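You operate a simulated robot arm through the tools that you are given. There is no shell and no other tool. Be economical: measure what you need, move in short steps, check, and stop when the job is done.

You run a simulated robot arm. Do the job below in one go: nothing can be reset, and whatever is moved stays where it is left.

TASK
Put things in order on the side table. At the end: the white cloth stands where the orange sponge stood; the orange sponge stands where the clear juice glass stood; the clear juice glass stands where the yellow lemon half stood; the yellow lemon half stands on top of the grey ring cover; whatever was shut is shut again. Leave all else as you found it, and nothing knocked over.

The check looks at the end state, three seconds after you hand in, the way a careful person would. Anything else that was tipped, shoved, dropped, spilled or broken makes it a failure. A push-on lid holds only when it is set on centred and level and pressed home; a screw cap is set on level and turned clockwise until tight. Flat cloth is picked up by pressing the open fingertips on it (5 to 10 N) and closing them slowly along it; thin cloth reads only 2 to 8 mm in the jaws.

THE ROBOT
A 6-joint arm with a two-finger parallel gripper, fixed in place. Base frame: the origin is at the foot of the arm, x ahead of it, y to its left, z up; the work surface is at about z = 0.78. Readings come in m, rad, newtons and seconds.
With the tool pointing down near the work surface it reaches from about 0.26 to 0.68 m from the base axis. Its first joint turns from -1.152 to 1.152 rad. Payload 2.9 kg.
The TCP is the grasp point between the finger pads, 0.03 m short of the fingertips. In the tool frame z runs along the fingers and y along their closing line. The gripper opens to 0.11 m. The fingers are 0.02 m wide and 0.01 m thick; the gripper's body (0.048 by 0.112 m) begins 0.055 m behind the TCP.
Orientation is that of the tool frame in the base frame, as [roll, pitch, yaw] about the fixed x, y, z axes, in that order (R = Rz(yaw) Ry(pitch) Rx(roll)). With the fingers straight down and closing along the base's y, the tool's x points along the base's -x, its y along +y and its z along -z.

THE INTERFACE
- The arm moves only by the tool nudge_tool. Its argument "rows" is a list of rows, each a list of 7 numbers: the shift along the tool's x, y, z in units of 40 mm (1.0 is 40 mm), then the turn, a rotation vector about the tool's x, y, z in units of 5 degrees (1.0 is 5 degrees), then the closure, from 0 (fully open) to 1 (shut). In form: [[x, y, z, wx, wy, wz, hand], ...]. A call has 1 to 12 rows; each row shifts and turns the commanded pose from where the row before left it, along the tool's axes as they then stand. A call with a number of a shift or a turn outside -1 to 1 is refused whole. Rows are played at 5 a second. More than 0.05 m and 0.15 rad between two rows, or a gripper value outside its range, and nothing of the call is played. Where a pose cannot be reached the arm comes as near as it can. A force on the tool above 40 N (or 10 N above the force at the start of the call, whichever is more), or a blocked arm, ends the call early, and 0.2 s more pass. Each finger travels about 0.108 m/s and halts on what it meets, pressing with about 24 N; the grip force reading is that of the motor and also rises with nothing between the fingers. The clock runs only during rows and for 0.2 s after the last one: add rows that do not move to give the fingers time. The reply holds the time, the measured pose of the TCP, the force on the tool along the base axes, the opening and the grip force, in the units named above and with some noise.
- Cameras (640 x 400 px; columns grow to the right, rows downward): "scene" is fixed at [0.0793, 0.4363, 1.3805]; the picture's right is [-0.74, -0.67, 0.00], its down [-0.41, 0.45, -0.80] and it looks along [0.54, -0.59, -0.60] (base axes); focal length 338 px, centre (320, 200). "wrist" rides on the gripper at [0.072, 0.017, -0.103] in the tool frame; the picture's right is [-0.23, 0.97, 0.00], its down [-0.76, -0.18, -0.62] and it looks along [-0.61, -0.14, 0.78] (tool axes); focal length 222 px, centre (320, 200). There is no depth. A picture from a camera that has moved, and an enlarged one, comes with that camera's place and axes in the base frame and with its lens.
- get_image(camera): a new picture of that camera. It takes no simulated time.
- inspect(camera, box): a new picture of the part [left, top, right, bottom] of that camera's present view, enlarged. It takes no simulated time.
- job_done(): hands the job in; it is judged then, once.

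Go step by step. Nothing tells you positions but the pictures and the camera data: compare them with the known pose of the tool, close in by small moves and look again before you grip or let go. The budget is 120 turns and 84 pictures, counting those below and the enlarged ones. Unless the task says otherwise, let go and move clear before handing in, and close with one line.

The tools are called after ">>>" as name(argument=value, ...) on one line, values as JSON. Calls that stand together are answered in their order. nudge_tool: Moves the arm, as the interface text tells. Its arguments: {"type":"object","properties":{"rows":{"type":"array","items":{"type":"array","items":{"type":"number"}}}},"required":["rows"]} The other tools are called the same way: get_image (camera) takes a picture; inspect (camera, box) takes an enlarged picture of a part of a camera's view; job_done () hands the job in.

At the start:

```text
time: 0.0
position: [0.4041, -0.032, 1.0883]
tool_rot: [-3.141, -0.001, -3.14]
contact_force: [0.3, 0.2, -0.5]
grip_width: 0.1099
grip_force: 0.1
```

scene: 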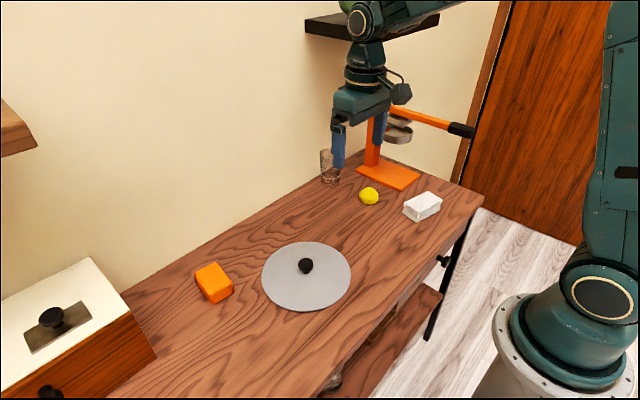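
wrist: 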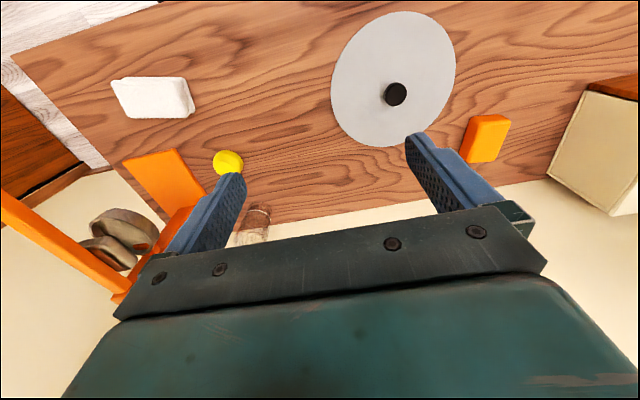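

I can see the cloth, lemon, glass, grey disc and sponge laid out on the table. I'll enlarge the views before moving anything.

>>> inspect(camera="scene", box=[290, 90, 480, 240])

>>> inspect(camera="scene", box=[0, 230, 370, 400])

>>> inspect(camera="wrist", box=[80, 50, 320, 260])

>>> inspect(camera="wrist", box=[310, 0, 640, 230])

```text
2.67 times, centred on (385, 165) of scene
camera zoom: at [0.0793, 0.4363, 1.3805], right [-0.74, -0.67, 0.0], down [-0.41, 0.45, -0.8], along [0.54, -0.59, -0.6], focal length 901 px, centre (147, 293)
```

zoom: 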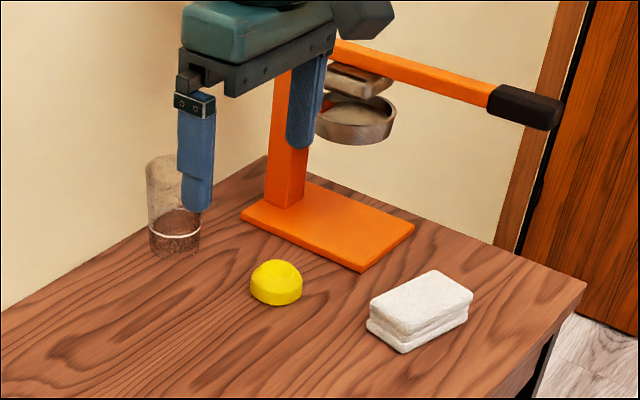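

```text
1.73 times, centred on (185, 315) of scene
camera zoom: at [0.0793, 0.4363, 1.3805], right [-0.74, -0.67, 0.0], down [-0.41, 0.45, -0.8], along [0.54, -0.59, -0.6], focal length 585 px, centre (554, 1)
```

zoom: 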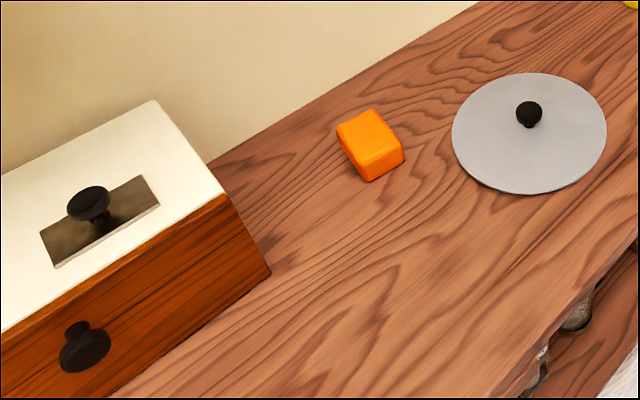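

```text
1.90 times, centred on (200, 155) of wrist
camera zoom: at [0.3328, -0.0144, 1.1917], right [0.23, 0.97, 0.0], down [0.76, -0.18, 0.62], along [0.61, -0.14, -0.78], focal length 423 px, centre (549, 286)
```

zoom: 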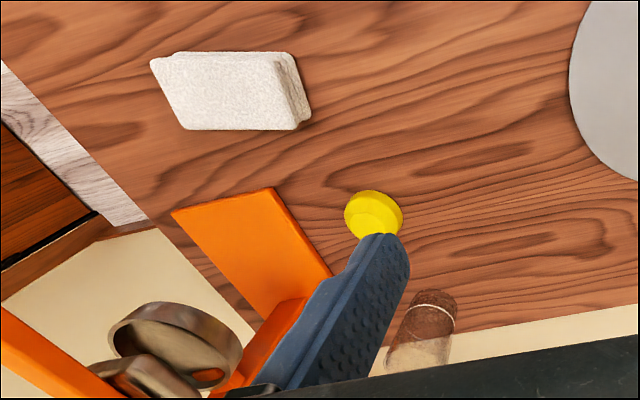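

```text
1.74 times, centred on (475, 115) of wrist
camera zoom: at [0.3328, -0.0144, 1.1917], right [0.23, 0.97, 0.0], down [0.76, -0.18, 0.62], along [0.61, -0.14, -0.78], focal length 386 px, centre (50, 348)
```

zoom: 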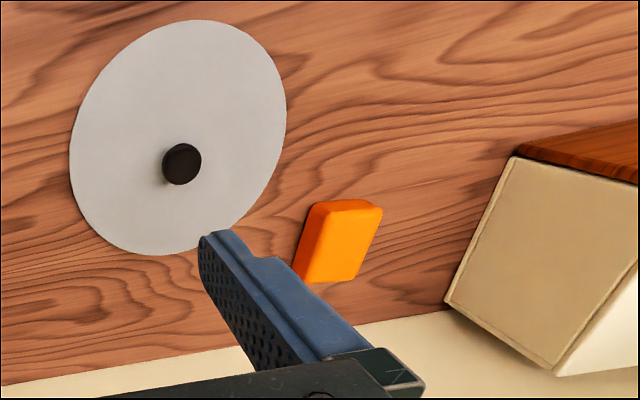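

The order is lemon to the cover, glass to the lemon's spot, sponge to the glass's spot, then cloth to the sponge's spot, so nothing needs a temporary place. I estimate the lemon at (0.508, -0.247), the glass at (0.65, -0.237), the cloth at (0.367, -0.302), the sponge at (0.573, 0.24) and the cover centre at (0.443, 0.086). I'll move above the lemon first.

>>> nudge_tool(rows=[[-0.43, -0.9, 0, 0, 0, 0, 0], [-0.43, -0.9, 0, 0, 0, 0, 0], [-0.43, -0.9, 0, 0, 0, 0, 0], [-0.43, -0.9, 0, 0, 0, 0, 0], [-0.43, -0.9, 0, 0, 0, 0, 0], [-0.43, -0.9, 0, 0, 0, 0, 0], [0, 0, 1, 0, 0, 0, 0], [0, 0, 1, 0, 0, 0, 0], [0, 0, 1, 0, 0, 0, 0], [0, 0, 1, 0, 0, 0, 0], [0, 0, 0, 0, 0, 0, 0]])

>>> get_image(camera="wrist")

>>> get_image(camera="scene")

```text
time: 1.2
position: [0.4774, -0.1915, 1.0893]
tool_rot: [3.134, -0.014, -3.127]
contact_force: [-36.1, 15.6, 2.2]
grip_width: 0.1101
grip_force: 0.0
stopped in row 5: the force on the tool passed its limit (the readings are from after the stop); the commanded pose is now the measured one
```

```text
77 pictures are left
camera wrist: at [0.4063, -0.1765, 1.1926], right [0.21, 0.98, 0.0], down [0.77, -0.17, 0.61], along [0.6, -0.13, -0.79], focal length 222 px, centre (320, 200)
```

wrist: 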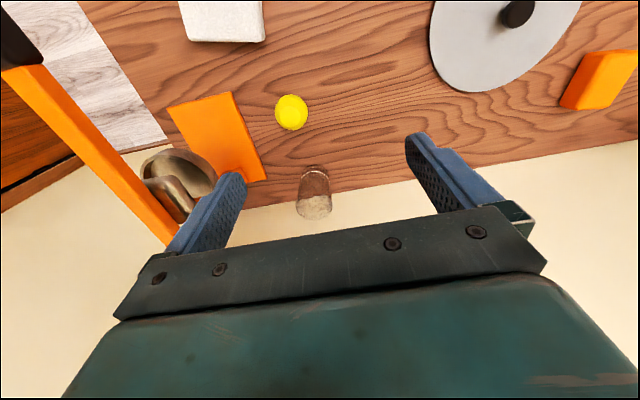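

```text
76 pictures are left
```

scene: 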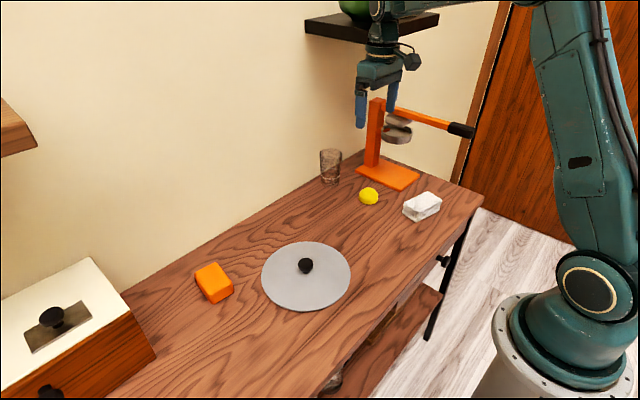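

The arm met something at about (0.48, -0.19) at height, probably the wall shelf. I'll zoom in there before moving on.

>>> inspect(camera="scene", box=[290, 0, 480, 120])

```text
3.33 times, centred on (385, 60) of scene
camera zoom: at [0.0779, 0.4368, 1.3804], right [-0.74, -0.67, 0.0], down [-0.41, 0.45, -0.8], along [0.54, -0.59, -0.6], focal length 1127 px, centre (103, 667)
```

zoom: 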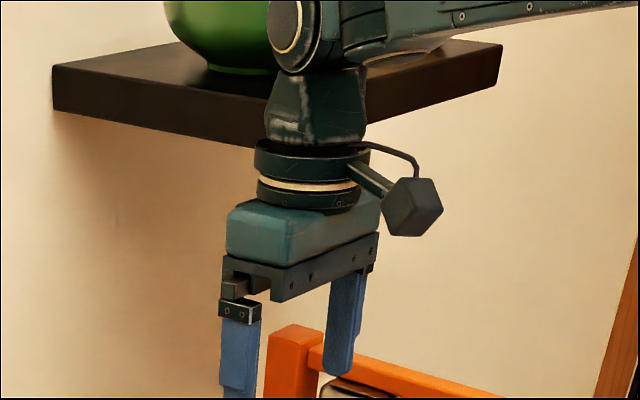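

The wrist link met the shelf edge, and nothing appears to have moved. I'll back off, go lower, and come in under the shelf.

>>> nudge_tool(rows=[[0.8, 0.3, 0, 0, 0, 0, 0], [0.7, 0.4, 0.0, 0.09, -0.16, 0.17, 0], [0, 0, 1, 0, 0, 0, 0], [0, 0, 1, 0, 0, 0, 0], [0, 0, 1, 0, 0, 0, 0], [0, 0, 1, 0, 0, 0, 0], [0, 0, 0.5, 0, 0, 0, 0], [0, -0.5, 0, 0, 0, 0, 0], [0, 0, 0, 0, 0, 0, 0]])

>>> get_image(camera="wrist")

>>> inspect(camera="scene", box=[290, 0, 480, 120])

```text
time: 3.2
position: [0.4183, -0.1886, 0.9078]
tool_rot: [-3.139, 0.003, 3.14]
contact_force: [0.7, 0.7, 0.4]
grip_width: 0.11
grip_force: 0.1
```

```text
74 pictures are left
camera wrist: at [0.3468, -0.1701, 1.0104], right [0.23, 0.97, 0.0], down [0.76, -0.18, 0.62], along [0.61, -0.14, -0.78], focal length 222 px, centre (320, 200)
```

wrist: 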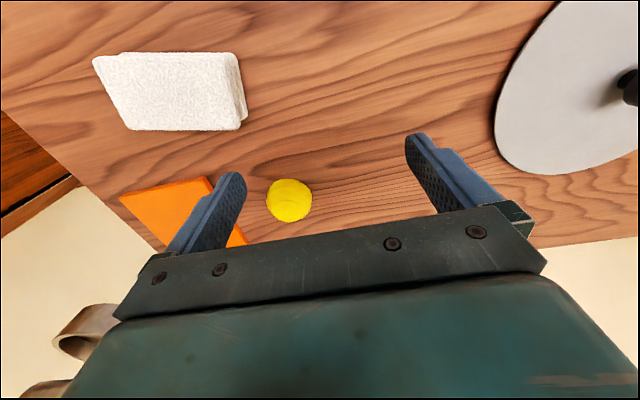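

```text
3.33 times, centred on (385, 60) of scene
camera zoom: at [0.0793, 0.4363, 1.3805], right [-0.74, -0.67, 0.0], down [-0.41, 0.45, -0.8], along [0.54, -0.59, -0.6], focal length 1127 px, centre (103, 667)
```

zoom: 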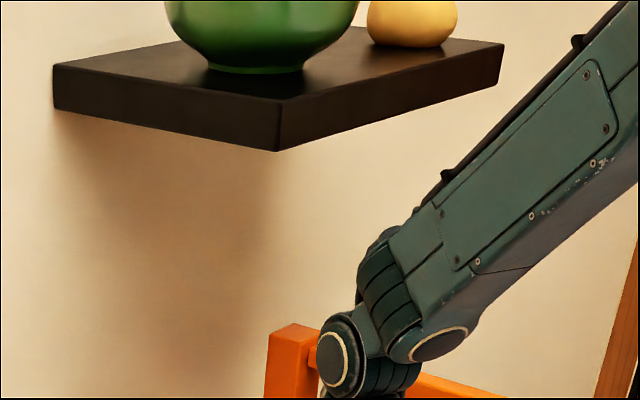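

The shelf and its bowl are undisturbed, and the lemon works out at (0.507, -0.246). I'll move over it and descend part way.

>>> nudge_tool(rows=[[-0.74, -0.48, 0, 0, 0, 0, 0], [-0.74, -0.48, 0, 0, 0, 0, 0], [-0.74, -0.48, 0, 0, 0, 0, 0], [0, 0, 0.8, 0, 0, 0, 0], [0, 0, 0.6, 0, 0, 0, 0], [0, 0, 0, 0, 0, 0, 0]])

>>> get_image(camera="wrist")

>>> inspect(camera="scene", box=[290, 90, 480, 240])

```text
time: 4.6
position: [0.5081, -0.2458, 0.8503]
tool_rot: [-3.14, 0.002, 3.138]
contact_force: [0.4, 0.2, 0.0]
grip_width: 0.1099
grip_force: 0.0
```

```text
72 pictures are left
camera wrist: at [0.4361, -0.2275, 0.9531], right [0.23, 0.97, 0.0], down [0.76, -0.18, 0.62], along [0.61, -0.14, -0.78], focal length 222 px, centre (320, 200)
```

wrist: 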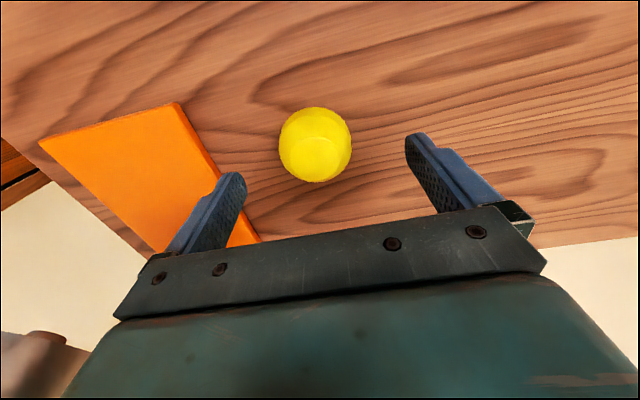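

```text
2.67 times, centred on (385, 165) of scene
camera zoom: at [0.0793, 0.4363, 1.3805], right [-0.74, -0.67, 0.0], down [-0.41, 0.45, -0.8], along [0.54, -0.59, -0.6], focal length 901 px, centre (147, 293)
```

zoom: 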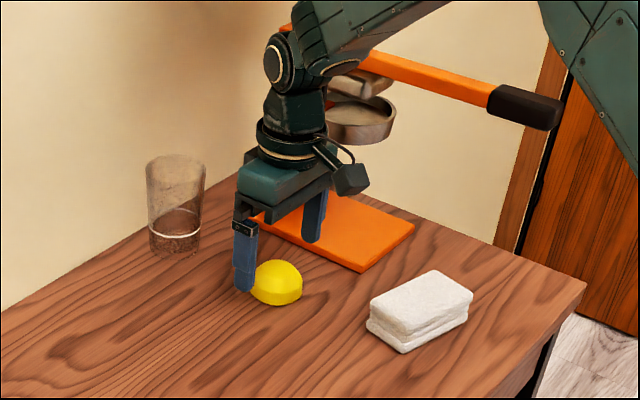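

The fingers are centred on the lemon at (0.508, -0.247). I'll descend and grip.

>>> nudge_tool(rows=[[0, 0, 0.5, 0, 0, 0, 0], [0, -0.03, 0.38, 0, 0, 0, 0], [0, 0, 0, 0, 0, 0, 0.3], [0, 0, 0, 0, 0, 0, 0.4], [0, 0, 0, 0, 0, 0, 0.5], [0, 0, 0, 0, 0, 0, 0.6], [0, 0, 0, 0, 0, 0, 0.6]])

>>> get_image(camera="wrist")

```text
time: 6.2
position: [0.5066, -0.2446, 0.8161]
tool_rot: [-3.141, 0.0, 3.138]
contact_force: [0.1, 0.3, -0.3]
grip_width: 0.0557
grip_force: 24.2
```

```text
70 pictures are left
camera wrist: at [0.4353, -0.2276, 0.9188], right [0.23, 0.97, 0.0], down [0.76, -0.18, 0.62], along [0.61, -0.14, -0.78], focal length 222 px, centre (320, 200)
```

wrist: 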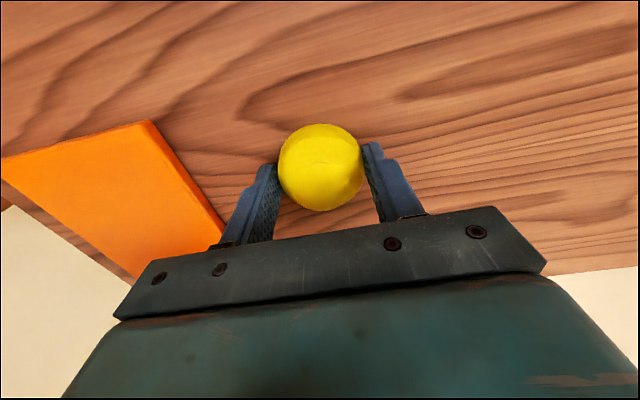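

The lemon is gripped at 56 mm, so its spot was (0.507, -0.246). I'll lift it and carry it over the near side of the cover.

>>> nudge_tool(rows=[[0, 0, -1, 0, 0, 0, 0.6], [0, 0, -1, 0, 0, 0, 0.6], [0, 0, -1, 0, 0, 0, 0.6], [0.32, 0.92, 0, 0, 0, 0, 0.6], [0.32, 0.92, 0, 0, 0, 0, 0.6], [0.32, 0.92, 0, 0, 0, 0, 0.6], [0.32, 0.92, 0, 0, 0, 0, 0.6], [0.32, 0.92, 0, 0, 0, 0, 0.6], [0.32, 0.92, 0, 0, 0, 0, 0.6], [0.32, 0.92, 0, 0, 0, 0, 0.6], [0.32, 0.92, 0, 0, 0, 0, 0.6], [0.32, 0.92, 0, 0, 0, 0, 0.6]])

>>> get_image(camera="wrist")

>>> get_image(camera="scene")

```text
time: 8.8
position: [0.3943, 0.087, 0.9354]
tool_rot: [-3.141, 0.002, 3.137]
contact_force: [0.0, 0.8, -1.1]
grip_width: 0.0559
grip_force: 24.0
```

```text
69 pictures are left
camera wrist: at [0.322, 0.105, 1.0391], right [0.23, 0.97, 0.0], down [0.76, -0.18, 0.62], along [0.61, -0.15, -0.78], focal length 222 px, centre (320, 200)
```

wrist: 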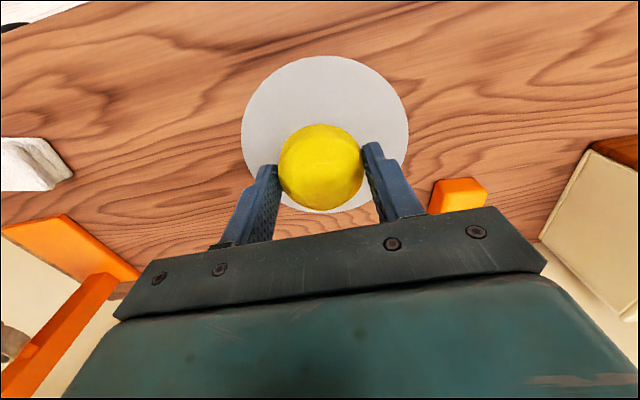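

```text
68 pictures are left
```

scene: 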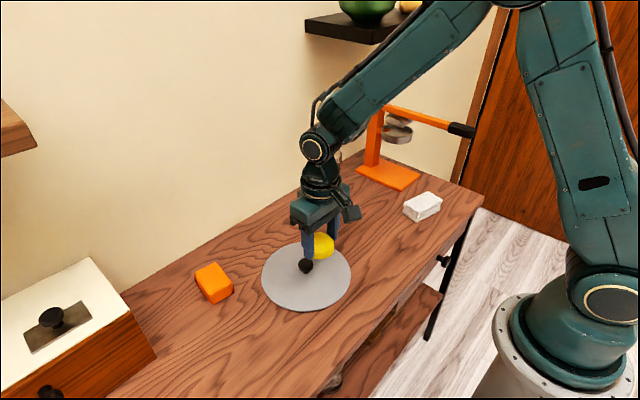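

The cover's centre and knob are at about (0.445, 0.087). I'll shift slightly nearer so the lemon clears the knob, then go down close to the plate.

>>> nudge_tool(rows=[[0.22, 0, 0.5, 0, 0, 0, 0.6], [0, 0, 1, 0, 0, 0, 0.6], [0, 0, 0.9, 0, 0, 0, 0.6], [0, 0, 0, 0, 0, 0, 0.6], [0, 0, 0, 0, 0, 0, 0.6]])

>>> inspect(camera="scene", box=[230, 200, 390, 320])

>>> get_image(camera="wrist")

```text
time: 10.0
position: [0.3854, 0.0847, 0.838]
tool_rot: [-3.138, 0.001, 3.139]
contact_force: [0.5, 0.5, 0.1]
grip_width: 0.0559
grip_force: 23.7
```

```text
3.33 times, centred on (310, 260) of scene
camera zoom: at [0.0793, 0.4363, 1.3805], right [-0.74, -0.67, 0.0], down [-0.41, 0.45, -0.8], along [0.54, -0.59, -0.6], focal length 1127 px, centre (353, 0)
```

zoom: 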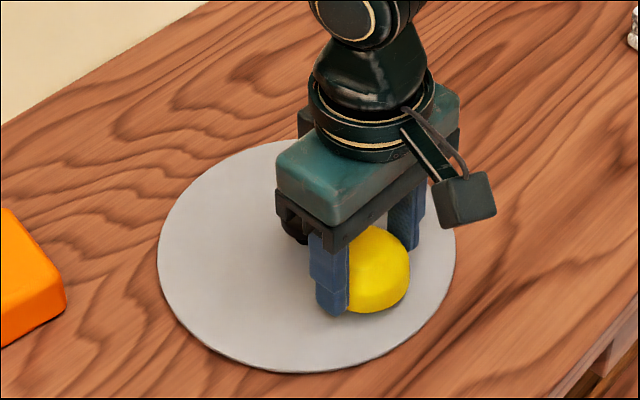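

```text
66 pictures are left
camera wrist: at [0.3129, 0.1031, 0.9415], right [0.23, 0.97, 0.0], down [0.76, -0.18, 0.62], along [0.61, -0.14, -0.78], focal length 222 px, centre (320, 200)
```

wrist: 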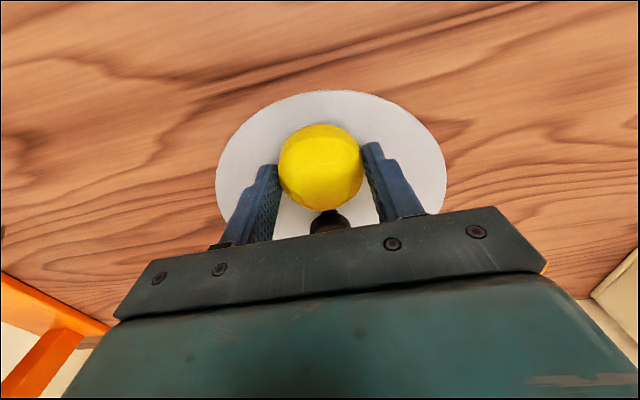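

The lemon is near the plate and clear of the knob. I'll lower it in 2 mm steps to feel the contact.

>>> nudge_tool(rows=[[0, 0, 0.1, 0, 0, 0, 0.6], [0, 0, 0.1, 0, 0, 0, 0.6], [0, 0, 0.08, 0, 0, 0, 0.6], [0, 0, 0, 0, 0, 0, 0.6]])

```text
time: 11.0
position: [0.3859, 0.0859, 0.8293]
tool_rot: [-3.141, 0.004, 3.138]
contact_force: [-2.3, -1.1, 5.0]
grip_width: 0.0559
grip_force: 23.9
```

Contact at 5 N, so I'll open and lift straight up.

>>> nudge_tool(rows=[[0, 0, 0, 0, 0, 0, 0.5], [0, 0, 0, 0, 0, 0, 0.35], [0, 0, 0, 0, 0, 0, 0.2], [0, 0, 0, 0, 0, 0, 0], [0, 0, 0, 0, 0, 0, 0], [0, 0, -0.6, 0, 0, 0, 0], [0, 0, -1, 0, 0, 0, 0], [0, 0, -1, 0, 0, 0, 0], [0, 0, 0, 0, 0, 0, 0]])

>>> get_image(camera="wrist")

>>> inspect(camera="scene", box=[230, 200, 390, 320])

```text
time: 13.0
position: [0.3868, 0.0851, 0.9335]
tool_rot: [-3.139, 0.001, 3.138]
contact_force: [0.8, 0.2, 0.1]
grip_width: 0.1102
grip_force: 0.1
```

```text
65 pictures are left
camera wrist: at [0.315, 0.1034, 1.0367], right [0.23, 0.97, 0.0], down [0.76, -0.18, 0.62], along [0.61, -0.14, -0.78], focal length 222 px, centre (320, 200)
```

wrist: 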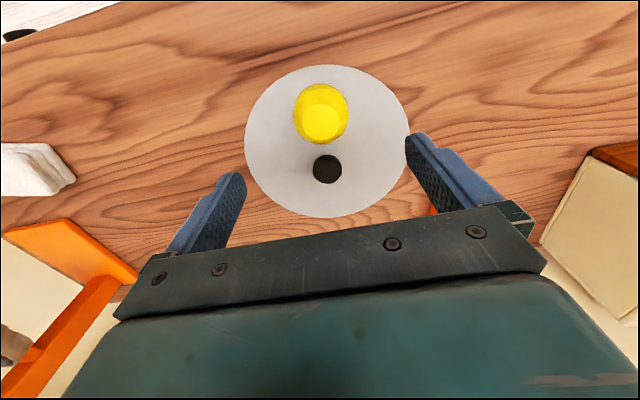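

```text
3.33 times, centred on (310, 260) of scene
camera zoom: at [0.0793, 0.4363, 1.3805], right [-0.74, -0.67, 0.0], down [-0.41, 0.45, -0.8], along [0.54, -0.59, -0.6], focal length 1127 px, centre (353, 0)
```

zoom: 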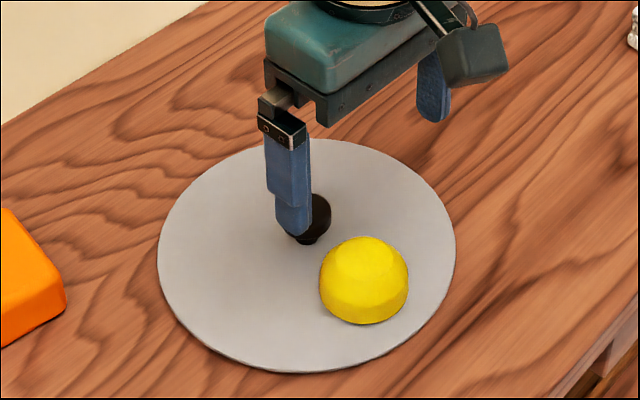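

The lemon half sits level on the cover. Next is the glass, about 0.12 m tall at (0.648, -0.239), so I'll move in front of it and tilt the fingers outward for reach.

>>> nudge_tool(rows=[[-0.42, -0.9, 0, 0, 0, 0, 0], [-0.42, -0.9, 0, 0, 0, 0, 0], [-0.42, -0.9, 0, 0, 0, 0, 0], [-0.42, -0.9, 0, 0, 0, 0, 0], [-0.42, -0.9, 0, 0, 0, 0, 0], [-0.42, -0.9, 0, 0, 0, 0, 0], [-0.42, -0.9, 0, 0, 0, 0, 0], [-0.42, -0.9, 0, 0, 0, 0, 0], [-0.42, -0.9, 0, 0, 0, 0, 0], [0, 0, 0, 0, -1, 0, 0], [0, 0, 0, 0, -1, 0, 0], [0, 0, 0, 0, -1, 0, 0]])

>>> get_image(camera="wrist")

>>> inspect(camera="scene", box=[290, 100, 450, 220])

```text
time: 15.6
position: [0.5355, -0.2381, 0.9337]
tool_rot: [-3.14, 0.266, 3.136]
contact_force: [-0.9, -0.1, 0.0]
grip_width: 0.1102
grip_force: 0.1
```

```text
63 pictures are left
camera wrist: at [0.4389, -0.2204, 1.0147], right [0.22, 0.97, 0.06], down [0.57, -0.18, 0.8], along [0.79, -0.15, -0.6], focal length 222 px, centre (320, 200)
```

wrist: 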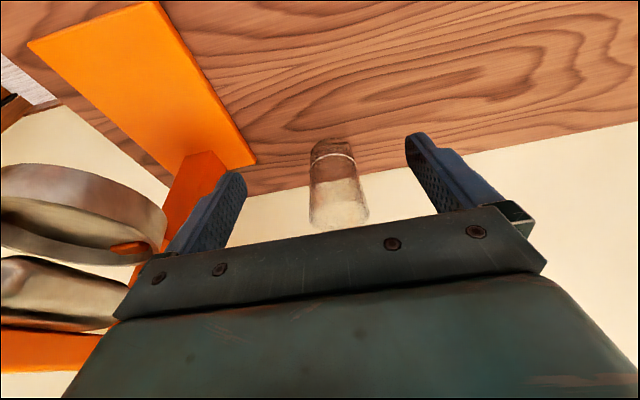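

```text
3.33 times, centred on (370, 160) of scene
camera zoom: at [0.0793, 0.4363, 1.3805], right [-0.74, -0.67, 0.0], down [-0.41, 0.45, -0.8], along [0.54, -0.59, -0.6], focal length 1127 px, centre (153, 333)
```

zoom: 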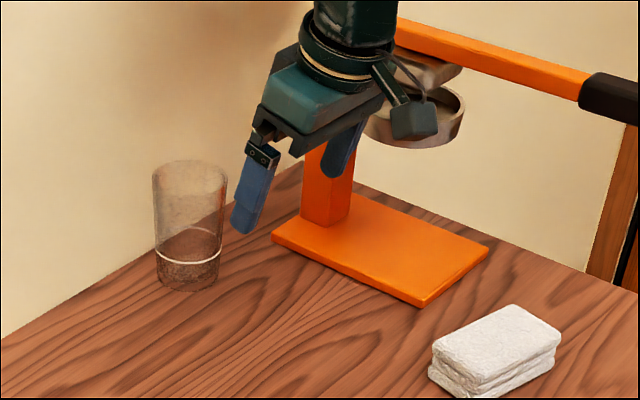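

The glass axis is at about (0.648, -0.241), with its rim near z 0.90. I'll drop to grip height with the fingers straddling it and advance part way.

>>> nudge_tool(rows=[[0.214, -0.07, 0.784, 0, 0, 0, 0], [0.214, 0, 0.784, 0, 0, 0, 0], [-0.6, 0, 0.164, 0, 0, 0, 0], [-0.6, 0, 0.164, 0, 0, 0, 0], [0, 0, 0, 0, 0, 0, 0]])

>>> get_image(camera="wrist")

>>> inspect(camera="scene", box=[290, 100, 450, 220])

```text
time: 16.8
position: [0.5848, -0.2407, 0.8681]
tool_rot: [-3.14, 0.263, 3.137]
contact_force: [0.0, 0.1, 0.4]
grip_width: 0.1101
grip_force: 0.0
```

```text
61 pictures are left
camera wrist: at [0.4881, -0.2221, 0.9494], right [0.22, 0.97, 0.06], down [0.57, -0.18, 0.8], along [0.79, -0.14, -0.6], focal length 222 px, centre (320, 200)
```

wrist: 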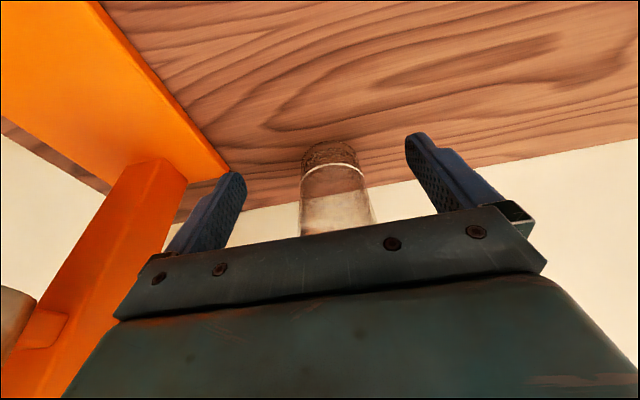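

```text
3.33 times, centred on (370, 160) of scene
camera zoom: at [0.0793, 0.4363, 1.3805], right [-0.74, -0.67, 0.0], down [-0.41, 0.45, -0.8], along [0.54, -0.59, -0.6], focal length 1127 px, centre (153, 333)
```

zoom: 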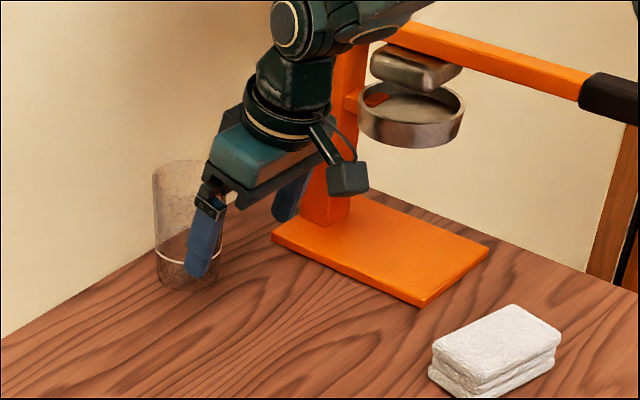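

It lines up and looks clear on both sides. I'll advance the remaining 60 mm and check before closing.

>>> nudge_tool(rows=[[-0.482, 0.05, 0.132, 0, 0, 0, 0], [-0.482, 0, 0.132, 0, 0, 0, 0], [-0.482, 0, 0.132, 0, 0, 0, 0], [0, 0, 0, 0, 0, 0, 0]])

>>> inspect(camera="scene", box=[290, 100, 450, 220])

>>> get_image(camera="wrist")

```text
time: 17.8
position: [0.6449, -0.239, 0.8694]
tool_rot: [-3.141, 0.262, 3.139]
contact_force: [0.0, -0.6, -0.3]
grip_width: 0.1098
grip_force: 0.1
```

```text
3.33 times, centred on (370, 160) of scene
camera zoom: at [0.0793, 0.4363, 1.3805], right [-0.74, -0.67, 0.0], down [-0.41, 0.45, -0.8], along [0.54, -0.59, -0.6], focal length 1127 px, centre (153, 333)
```

zoom: 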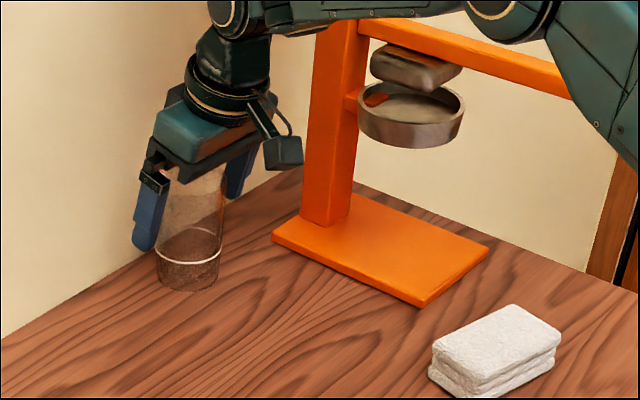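

```text
58 pictures are left
camera wrist: at [0.5484, -0.2214, 0.9499], right [0.22, 0.97, 0.06], down [0.57, -0.18, 0.8], along [0.79, -0.14, -0.6], focal length 222 px, centre (320, 200)
```

wrist: 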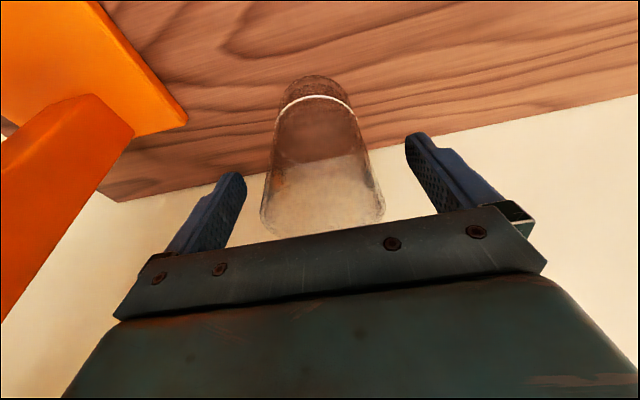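

The closer view puts the glass nearer (0.635, -0.234), so I'll correct by a few millimetres and close slowly.

>>> nudge_tool(rows=[[0.2, 0.1, -0.053, 0, 0, 0, 0], [0, 0, 0, 0, 0, 0, 0.2], [0, 0, 0, 0, 0, 0, 0.3], [0, 0, 0, 0, 0, 0, 0.35], [0, 0, 0, 0, 0, 0, 0.39], [0, 0, 0, 0, 0, 0, 0.43], [0, 0, 0, 0, 0, 0, 0.47], [0, 0, 0, 0, 0, 0, 0.55], [0, 0, 0, 0, 0, 0, 0.55]])

>>> inspect(camera="scene", box=[290, 100, 450, 220])

>>> get_image(camera="wrist")

```text
time: 19.8
position: [0.6368, -0.2353, 0.8693]
tool_rot: [-3.14, 0.262, 3.139]
contact_force: [-1.5, 0.4, -0.3]
grip_width: 0.0689
grip_force: 24.3
```

```text
3.33 times, centred on (370, 160) of scene
camera zoom: at [0.0793, 0.4363, 1.3805], right [-0.74, -0.67, 0.0], down [-0.41, 0.45, -0.8], along [0.54, -0.59, -0.6], focal length 1127 px, centre (153, 333)
```

zoom: 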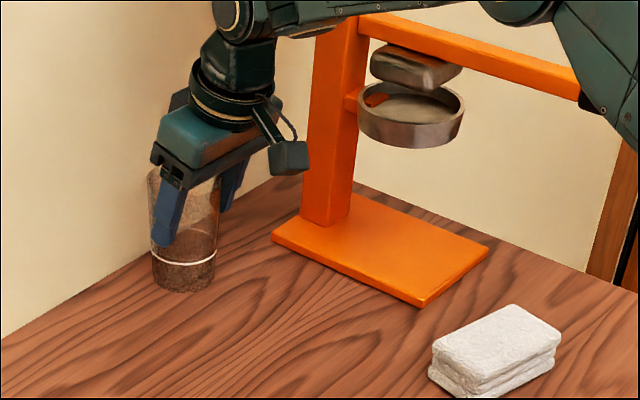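

```text
56 pictures are left
camera wrist: at [0.5405, -0.2176, 0.9497], right [0.22, 0.97, 0.06], down [0.57, -0.18, 0.8], along [0.79, -0.14, -0.6], focal length 222 px, centre (320, 200)
```

wrist: 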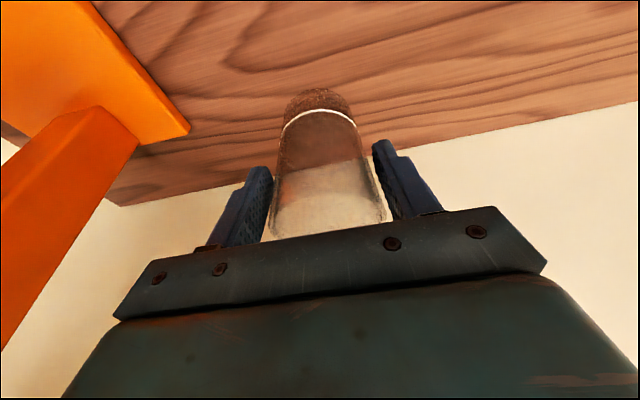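

The glass is held at 69 mm. I'll lift it a little and check that it stays upright.

>>> nudge_tool(rows=[[-0.04, 0, -0.15, 0, 0, 0, 0.55], [-0.065, 0, -0.24, 0, 0, 0, 0.55], [-0.09, 0, -0.33, 0, 0, 0, 0.55], [0, 0, 0, 0, 0, 0, 0.55], [0, 0, 0, 0, 0, 0, 0.55]])

>>> inspect(camera="scene", box=[290, 100, 450, 220])

```text
time: 21.0
position: [0.6359, -0.2358, 0.8981]
tool_rot: [-3.141, 0.264, 3.139]
contact_force: [0.2, 0.0, -1.1]
grip_width: 0.0624
grip_force: 23.9
```

```text
3.33 times, centred on (370, 160) of scene
camera zoom: at [0.0793, 0.4363, 1.3805], right [-0.74, -0.67, 0.0], down [-0.41, 0.45, -0.8], along [0.54, -0.59, -0.6], focal length 1127 px, centre (153, 333)
```

zoom: 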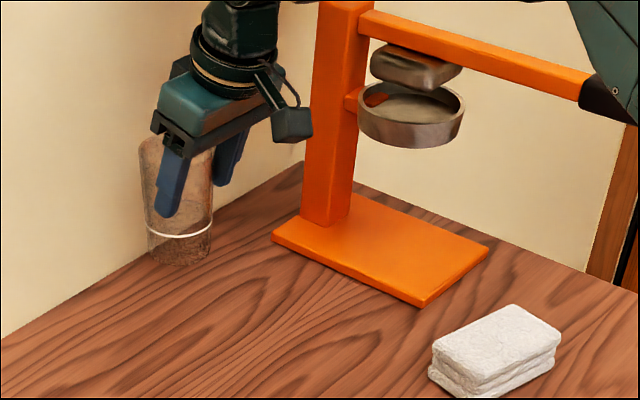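

The grip width fell from 69 to 62 mm, so I'll check for slipping with the wrist view.

>>> get_image(camera="wrist")

```text
54 pictures are left
camera wrist: at [0.5401, -0.2176, 0.9786], right [0.22, 0.97, 0.06], down [0.57, -0.18, 0.8], along [0.79, -0.14, -0.6], focal length 222 px, centre (320, 200)
```

wrist: 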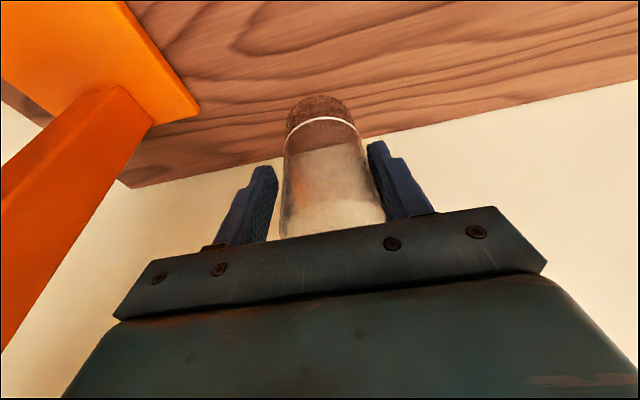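

I misread the wrist view: the glass axis is really at x of about 0.652, so the fingers hold it off-centre. I'll set it back down gently and regrip further in.

>>> nudge_tool(rows=[[0.07, 0, 0.25, 0, 0, 0, 0.55], [0.06, 0, 0.22, 0, 0, 0, 0.55], [0.033, 0, 0.12, 0, 0, 0, 0.55], [0.013, 0, 0.05, 0, 0, 0, 0.55], [0, 0, 0, 0, 0, 0, 0.55]])

>>> inspect(camera="scene", box=[290, 100, 450, 220])

```text
time: 22.2
position: [0.6362, -0.2359, 0.8705]
tool_rot: [-3.139, 0.264, 3.139]
contact_force: [-1.0, -0.2, -1.8]
grip_width: 0.0624
grip_force: 23.8
```

```text
3.33 times, centred on (370, 160) of scene
camera zoom: at [0.0793, 0.4363, 1.3805], right [-0.74, -0.67, 0.0], down [-0.41, 0.45, -0.8], along [0.54, -0.59, -0.6], focal length 1127 px, centre (153, 333)
```

zoom: 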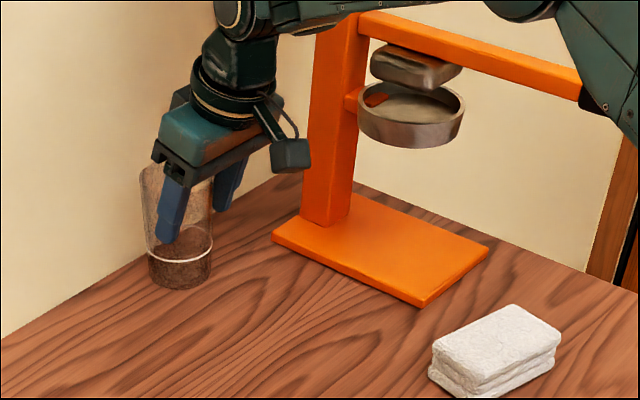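

It's holding steady but not down yet. I'll lower in 1 mm steps.

>>> nudge_tool(rows=[[0.006, 0, 0.024, 0, 0, 0, 0.55], [0.006, 0, 0.024, 0, 0, 0, 0.55], [0, 0, 0, 0, 0, 0, 0.55]])

```text
time: 23.0
position: [0.6363, -0.2381, 0.8706]
tool_rot: [-3.139, 0.264, 3.139]
contact_force: [-1.7, 0.9, 5.6]
grip_width: 0.0622
grip_force: 24.8
```

It's touching the table at about 5 N. I'll open slowly so it settles flat, then look.

>>> nudge_tool(rows=[[0, 0, 0, 0, 0, 0, 0.43], [0, 0, 0, 0, 0, 0, 0.41], [0, 0, 0, 0, 0, 0, 0.39], [0, 0, 0, 0, 0, 0, 0.37], [0, 0, 0, 0, 0, 0, 0.33], [0, 0, 0, 0, 0, 0, 0.25], [0, 0, 0, 0, 0, 0, 0], [0, 0, 0, 0, 0, 0, 0], [0, 0, 0, 0, 0, 0, 0]])

>>> inspect(camera="scene", box=[290, 100, 450, 220])

>>> get_image(camera="wrist")

```text
time: 25.0
position: [0.6362, -0.2352, 0.8698]
tool_rot: [-3.14, 0.263, 3.14]
contact_force: [-0.6, -0.6, 0.3]
grip_width: 0.1101
grip_force: 0.0
```

```text
3.33 times, centred on (370, 160) of scene
camera zoom: at [0.0793, 0.4363, 1.3805], right [-0.74, -0.67, 0.0], down [-0.41, 0.45, -0.8], along [0.54, -0.59, -0.6], focal length 1127 px, centre (153, 333)
```

zoom: 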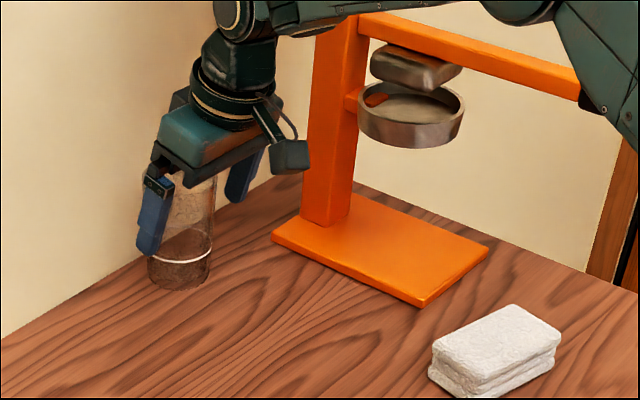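

```text
51 pictures are left
camera wrist: at [0.5403, -0.2181, 0.9506], right [0.22, 0.97, 0.06], down [0.57, -0.18, 0.8], along [0.79, -0.14, -0.6], focal length 222 px, centre (320, 200)
```

wrist: 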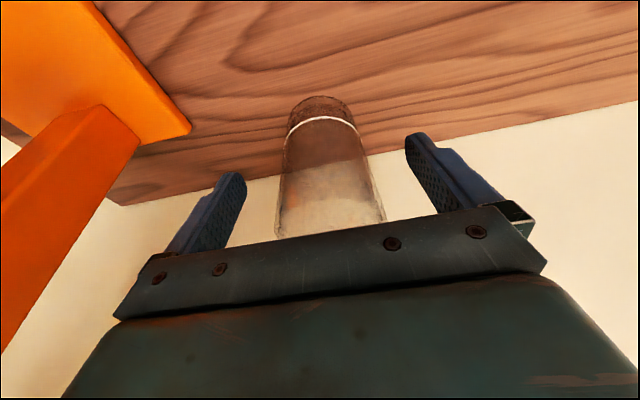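

The glass stands upright, now at x of about 0.662. I'll advance 25 mm and regrip.

>>> nudge_tool(rows=[[-0.3, 0.05, 0.08, 0, 0, 0, 0], [-0.3, 0, 0.08, 0, 0, 0, 0], [0, 0, 0, 0, 0, 0, 0.2], [0, 0, 0, 0, 0, 0, 0.3], [0, 0, 0, 0, 0, 0, 0.34], [0, 0, 0, 0, 0, 0, 0.38], [0, 0, 0, 0, 0, 0, 0.42], [0, 0, 0, 0, 0, 0, 0.47], [0, 0, 0, 0, 0, 0, 0.55], [0, 0, 0, 0, 0, 0, 0.55]])

>>> inspect(camera="scene", box=[290, 100, 450, 220])

>>> get_image(camera="wrist")

```text
time: 27.2
position: [0.6618, -0.2333, 0.8693]
tool_rot: [-3.139, 0.265, 3.137]
contact_force: [-0.3, -1.0, 2.2]
grip_width: 0.0696
grip_force: 23.7
```

```text
3.33 times, centred on (370, 160) of scene
camera zoom: at [0.0792, 0.4363, 1.3805], right [-0.74, -0.67, 0.0], down [-0.41, 0.45, -0.8], along [0.54, -0.59, -0.6], focal length 1127 px, centre (153, 333)
```

zoom: 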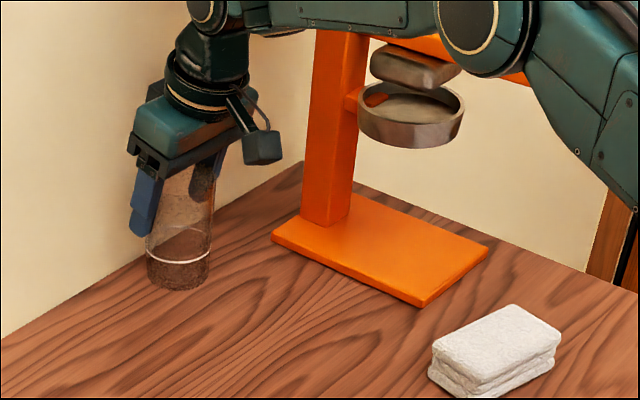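

```text
49 pictures are left
camera wrist: at [0.5655, -0.216, 0.9506], right [0.22, 0.97, 0.06], down [0.57, -0.18, 0.8], along [0.79, -0.14, -0.6], focal length 222 px, centre (320, 200)
```

wrist: 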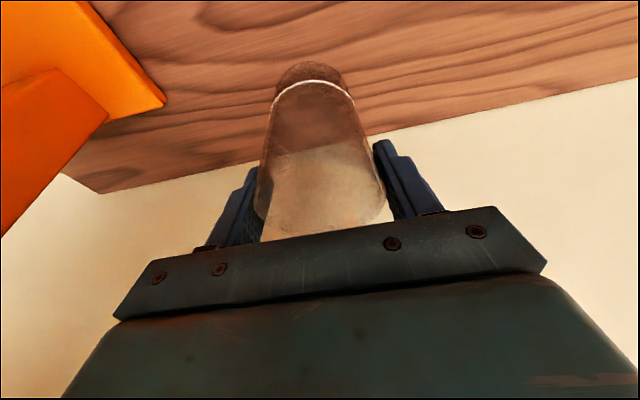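

Now it's held on its diameter at 70 mm with the axis at the TCP. I'll lift slightly and check.

>>> nudge_tool(rows=[[-0.04, 0, -0.15, 0, 0, 0, 0.55], [-0.065, 0, -0.24, 0, 0, 0, 0.55], [-0.065, 0, -0.24, 0, 0, 0, 0.55], [0, 0, 0, 0, 0, 0, 0.55], [0, 0, 0, 0, 0, 0, 0.55]])

>>> inspect(camera="scene", box=[290, 100, 450, 220])

```text
time: 28.4
position: [0.6613, -0.2347, 0.8961]
tool_rot: [-3.141, 0.263, 3.141]
contact_force: [-0.5, -0.5, -1.3]
grip_width: 0.0696
grip_force: 24.3
```

```text
3.33 times, centred on (370, 160) of scene
camera zoom: at [0.0793, 0.4363, 1.3805], right [-0.74, -0.67, 0.0], down [-0.41, 0.45, -0.8], along [0.54, -0.59, -0.6], focal length 1127 px, centre (153, 333)
```

zoom: 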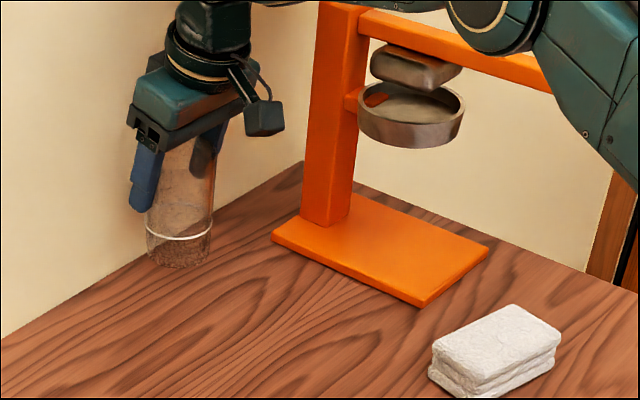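

It's steady and upright. I'll carry it gently to the lemon's old spot at (0.510, -0.246).

>>> nudge_tool(rows=[[0.25, -0.031, -0.068, 0, 0, 0, 0.55], [0.4, -0.031, -0.11, 0, 0, 0, 0.55], [0.45, -0.031, -0.122, 0, 0, 0, 0.55], [0.45, -0.031, -0.122, 0, 0, 0, 0.55], [0.45, -0.031, -0.122, 0, 0, 0, 0.55], [0.45, -0.031, -0.122, 0, 0, 0, 0.55], [0.45, -0.031, -0.122, 0, 0, 0, 0.55], [0.4, -0.031, -0.11, 0, 0, 0, 0.55], [0.34, -0.031, -0.093, 0, 0, 0, 0.55], [0, 0, 0, 0, 0, 0, 0.55], [0.1, 0, 0.36, 0, 0, 0, 0.55], [0, 0, 0, 0, 0, 0, 0.55]])

>>> inspect(camera="scene", box=[290, 100, 450, 220])

>>> get_image(camera="wrist")

```text
time: 31.0
position: [0.5102, -0.2435, 0.881]
tool_rot: [-3.141, 0.264, 3.138]
contact_force: [0.2, 0.3, -1.6]
grip_width: 0.0629
grip_force: 24.0
```

```text
3.33 times, centred on (370, 160) of scene
camera zoom: at [0.0793, 0.4363, 1.3805], right [-0.74, -0.67, 0.0], down [-0.41, 0.45, -0.8], along [0.54, -0.59, -0.6], focal length 1127 px, centre (153, 333)
```

zoom: 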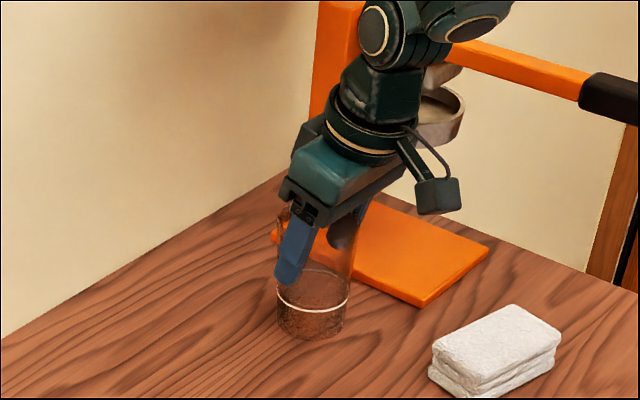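

```text
46 pictures are left
camera wrist: at [0.4137, -0.2258, 0.9617], right [0.22, 0.97, 0.06], down [0.57, -0.18, 0.8], along [0.79, -0.14, -0.6], focal length 222 px, centre (320, 200)
```

wrist: 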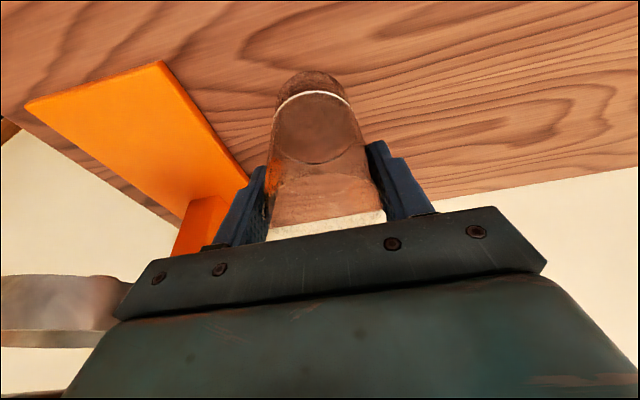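

The grip settled to 63 mm as it did before, still upright, with the base over about (0.514, -0.243). I'll trim 4 mm and lower to contact.

>>> nudge_tool(rows=[[0.1, -0.05, -0.026, 0, 0, 0, 0.55], [0.04, 0, 0.15, 0, 0, 0, 0.55], [0.02, 0, 0.08, 0, 0, 0, 0.55], [0.01, 0, 0.03, 0, 0, 0, 0.55], [0, 0, 0, 0, 0, 0, 0.55]])

```text
time: 32.2
position: [0.506, -0.2478, 0.8703]
tool_rot: [-3.14, 0.265, 3.14]
contact_force: [-2.3, 0.7, 5.4]
grip_width: 0.0626
grip_force: 23.7
```

It touches at 5 N. I'll release slowly and look.

>>> nudge_tool(rows=[[0, 0, 0, 0, 0, 0, 0.43], [0, 0, 0, 0, 0, 0, 0.41], [0, 0, 0, 0, 0, 0, 0.39], [0, 0, 0, 0, 0, 0, 0.37], [0, 0, 0, 0, 0, 0, 0.33], [0, 0, 0, 0, 0, 0, 0.25], [0, 0, 0, 0, 0, 0, 0], [0, 0, 0, 0, 0, 0, 0], [0, 0, 0, 0, 0, 0, 0]])

>>> inspect(camera="scene", box=[290, 100, 450, 220])

>>> get_image(camera="wrist")

```text
time: 34.2
position: [0.5059, -0.2461, 0.8698]
tool_rot: [-3.139, 0.262, 3.14]
contact_force: [0.0, 0.3, 0.4]
grip_width: 0.1101
grip_force: 0.1
```

```text
3.33 times, centred on (370, 160) of scene
camera zoom: at [0.0793, 0.4363, 1.3805], right [-0.74, -0.67, 0.0], down [-0.41, 0.45, -0.8], along [0.54, -0.59, -0.6], focal length 1127 px, centre (153, 333)
```

zoom: 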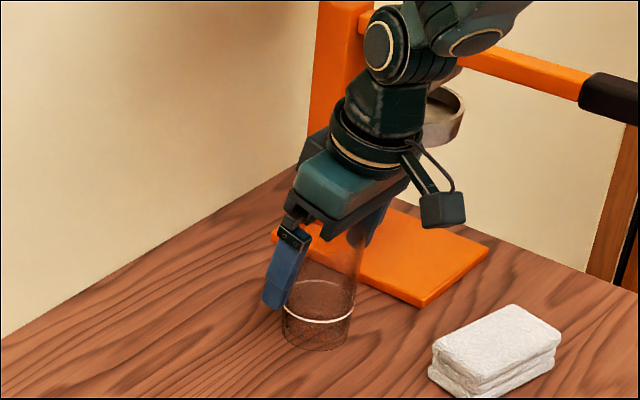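

```text
44 pictures are left
camera wrist: at [0.4095, -0.2282, 0.951], right [0.22, 0.97, 0.06], down [0.57, -0.18, 0.8], along [0.79, -0.14, -0.6], focal length 222 px, centre (320, 200)
```

wrist: 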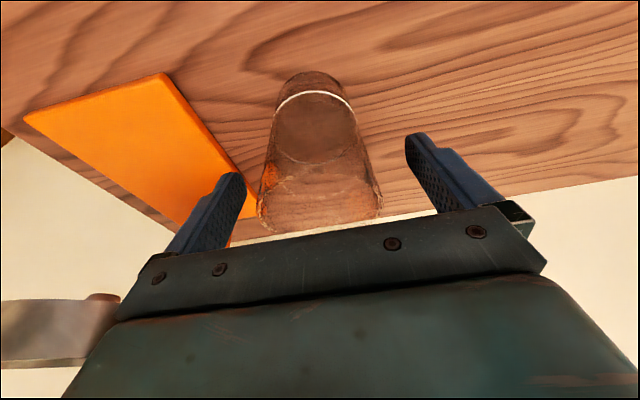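

The glass stands right where the lemon was. I'll lift straight up, level the tool and head to the sponge.

>>> nudge_tool(rows=[[-0.22, 0, -0.8, 0, 0, 0, 0], [-0.22, 0, -0.8, 0, 0, 0, 0], [-0.22, 0, -0.8, 0, 0, 0, 0], [0, 0, 0, 0, 1, 0, 0], [0, 0, 0, 0, 1, 0, 0], [0, 0, 0, 0, 1, 0, 0], [0, 1, 0, 0, 0, 0, 0], [0, 1, 0, 0, 0, 0, 0], [0, 1, 0, 0, 0, 0, 0], [0, 1, 0, 0, 0, 0, 0], [0, 1, 0, 0, 0, 0, 0], [0, 1, 0, 0, 0, 0, 0]])

>>> nudge_tool(rows=[[0, 1, 0, 0, 0, 0, 0], [0, 1, 0, 0, 0, 0, 0], [0, 1, 0, 0, 0, 0, 0], [0, 0.9, 0, 0, 0, 0, 0], [0, 0, 0, 0, 0, 0, 0]])

>>> get_image(camera="wrist")

>>> get_image(camera="scene")

```text
time: 36.8
position: [0.507, -0.0054, 0.9694]
tool_rot: [-3.139, 0.002, 3.138]
contact_force: [1.5, -0.1, 0.1]
grip_width: 0.1098
grip_force: 0.1
```

```text
time: 38.0
position: [0.5068, 0.1485, 0.9698]
tool_rot: [-3.14, 0.001, 3.138]
contact_force: [0.2, -0.1, 0.4]
grip_width: 0.1099
grip_force: 0.0
```

```text
43 pictures are left
camera wrist: at [0.4349, 0.1685, 1.0728], right [0.23, 0.97, 0.0], down [0.76, -0.18, 0.62], along [0.61, -0.14, -0.78], focal length 222 px, centre (320, 200)
```

wrist: 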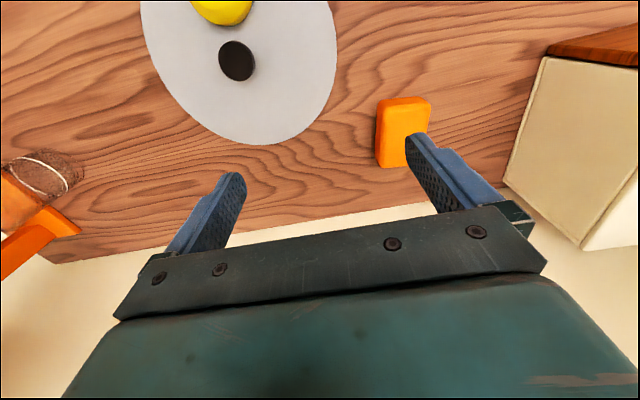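

```text
42 pictures are left
```

scene: 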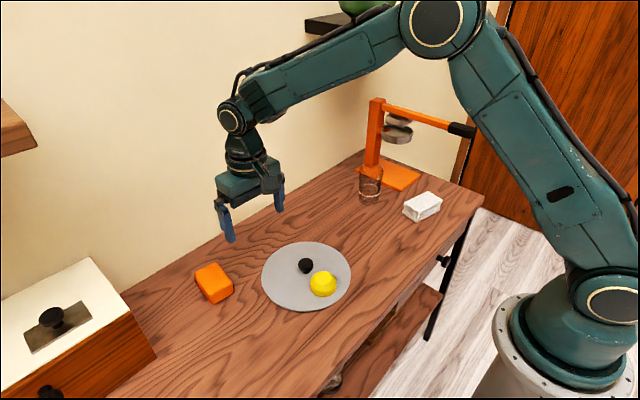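

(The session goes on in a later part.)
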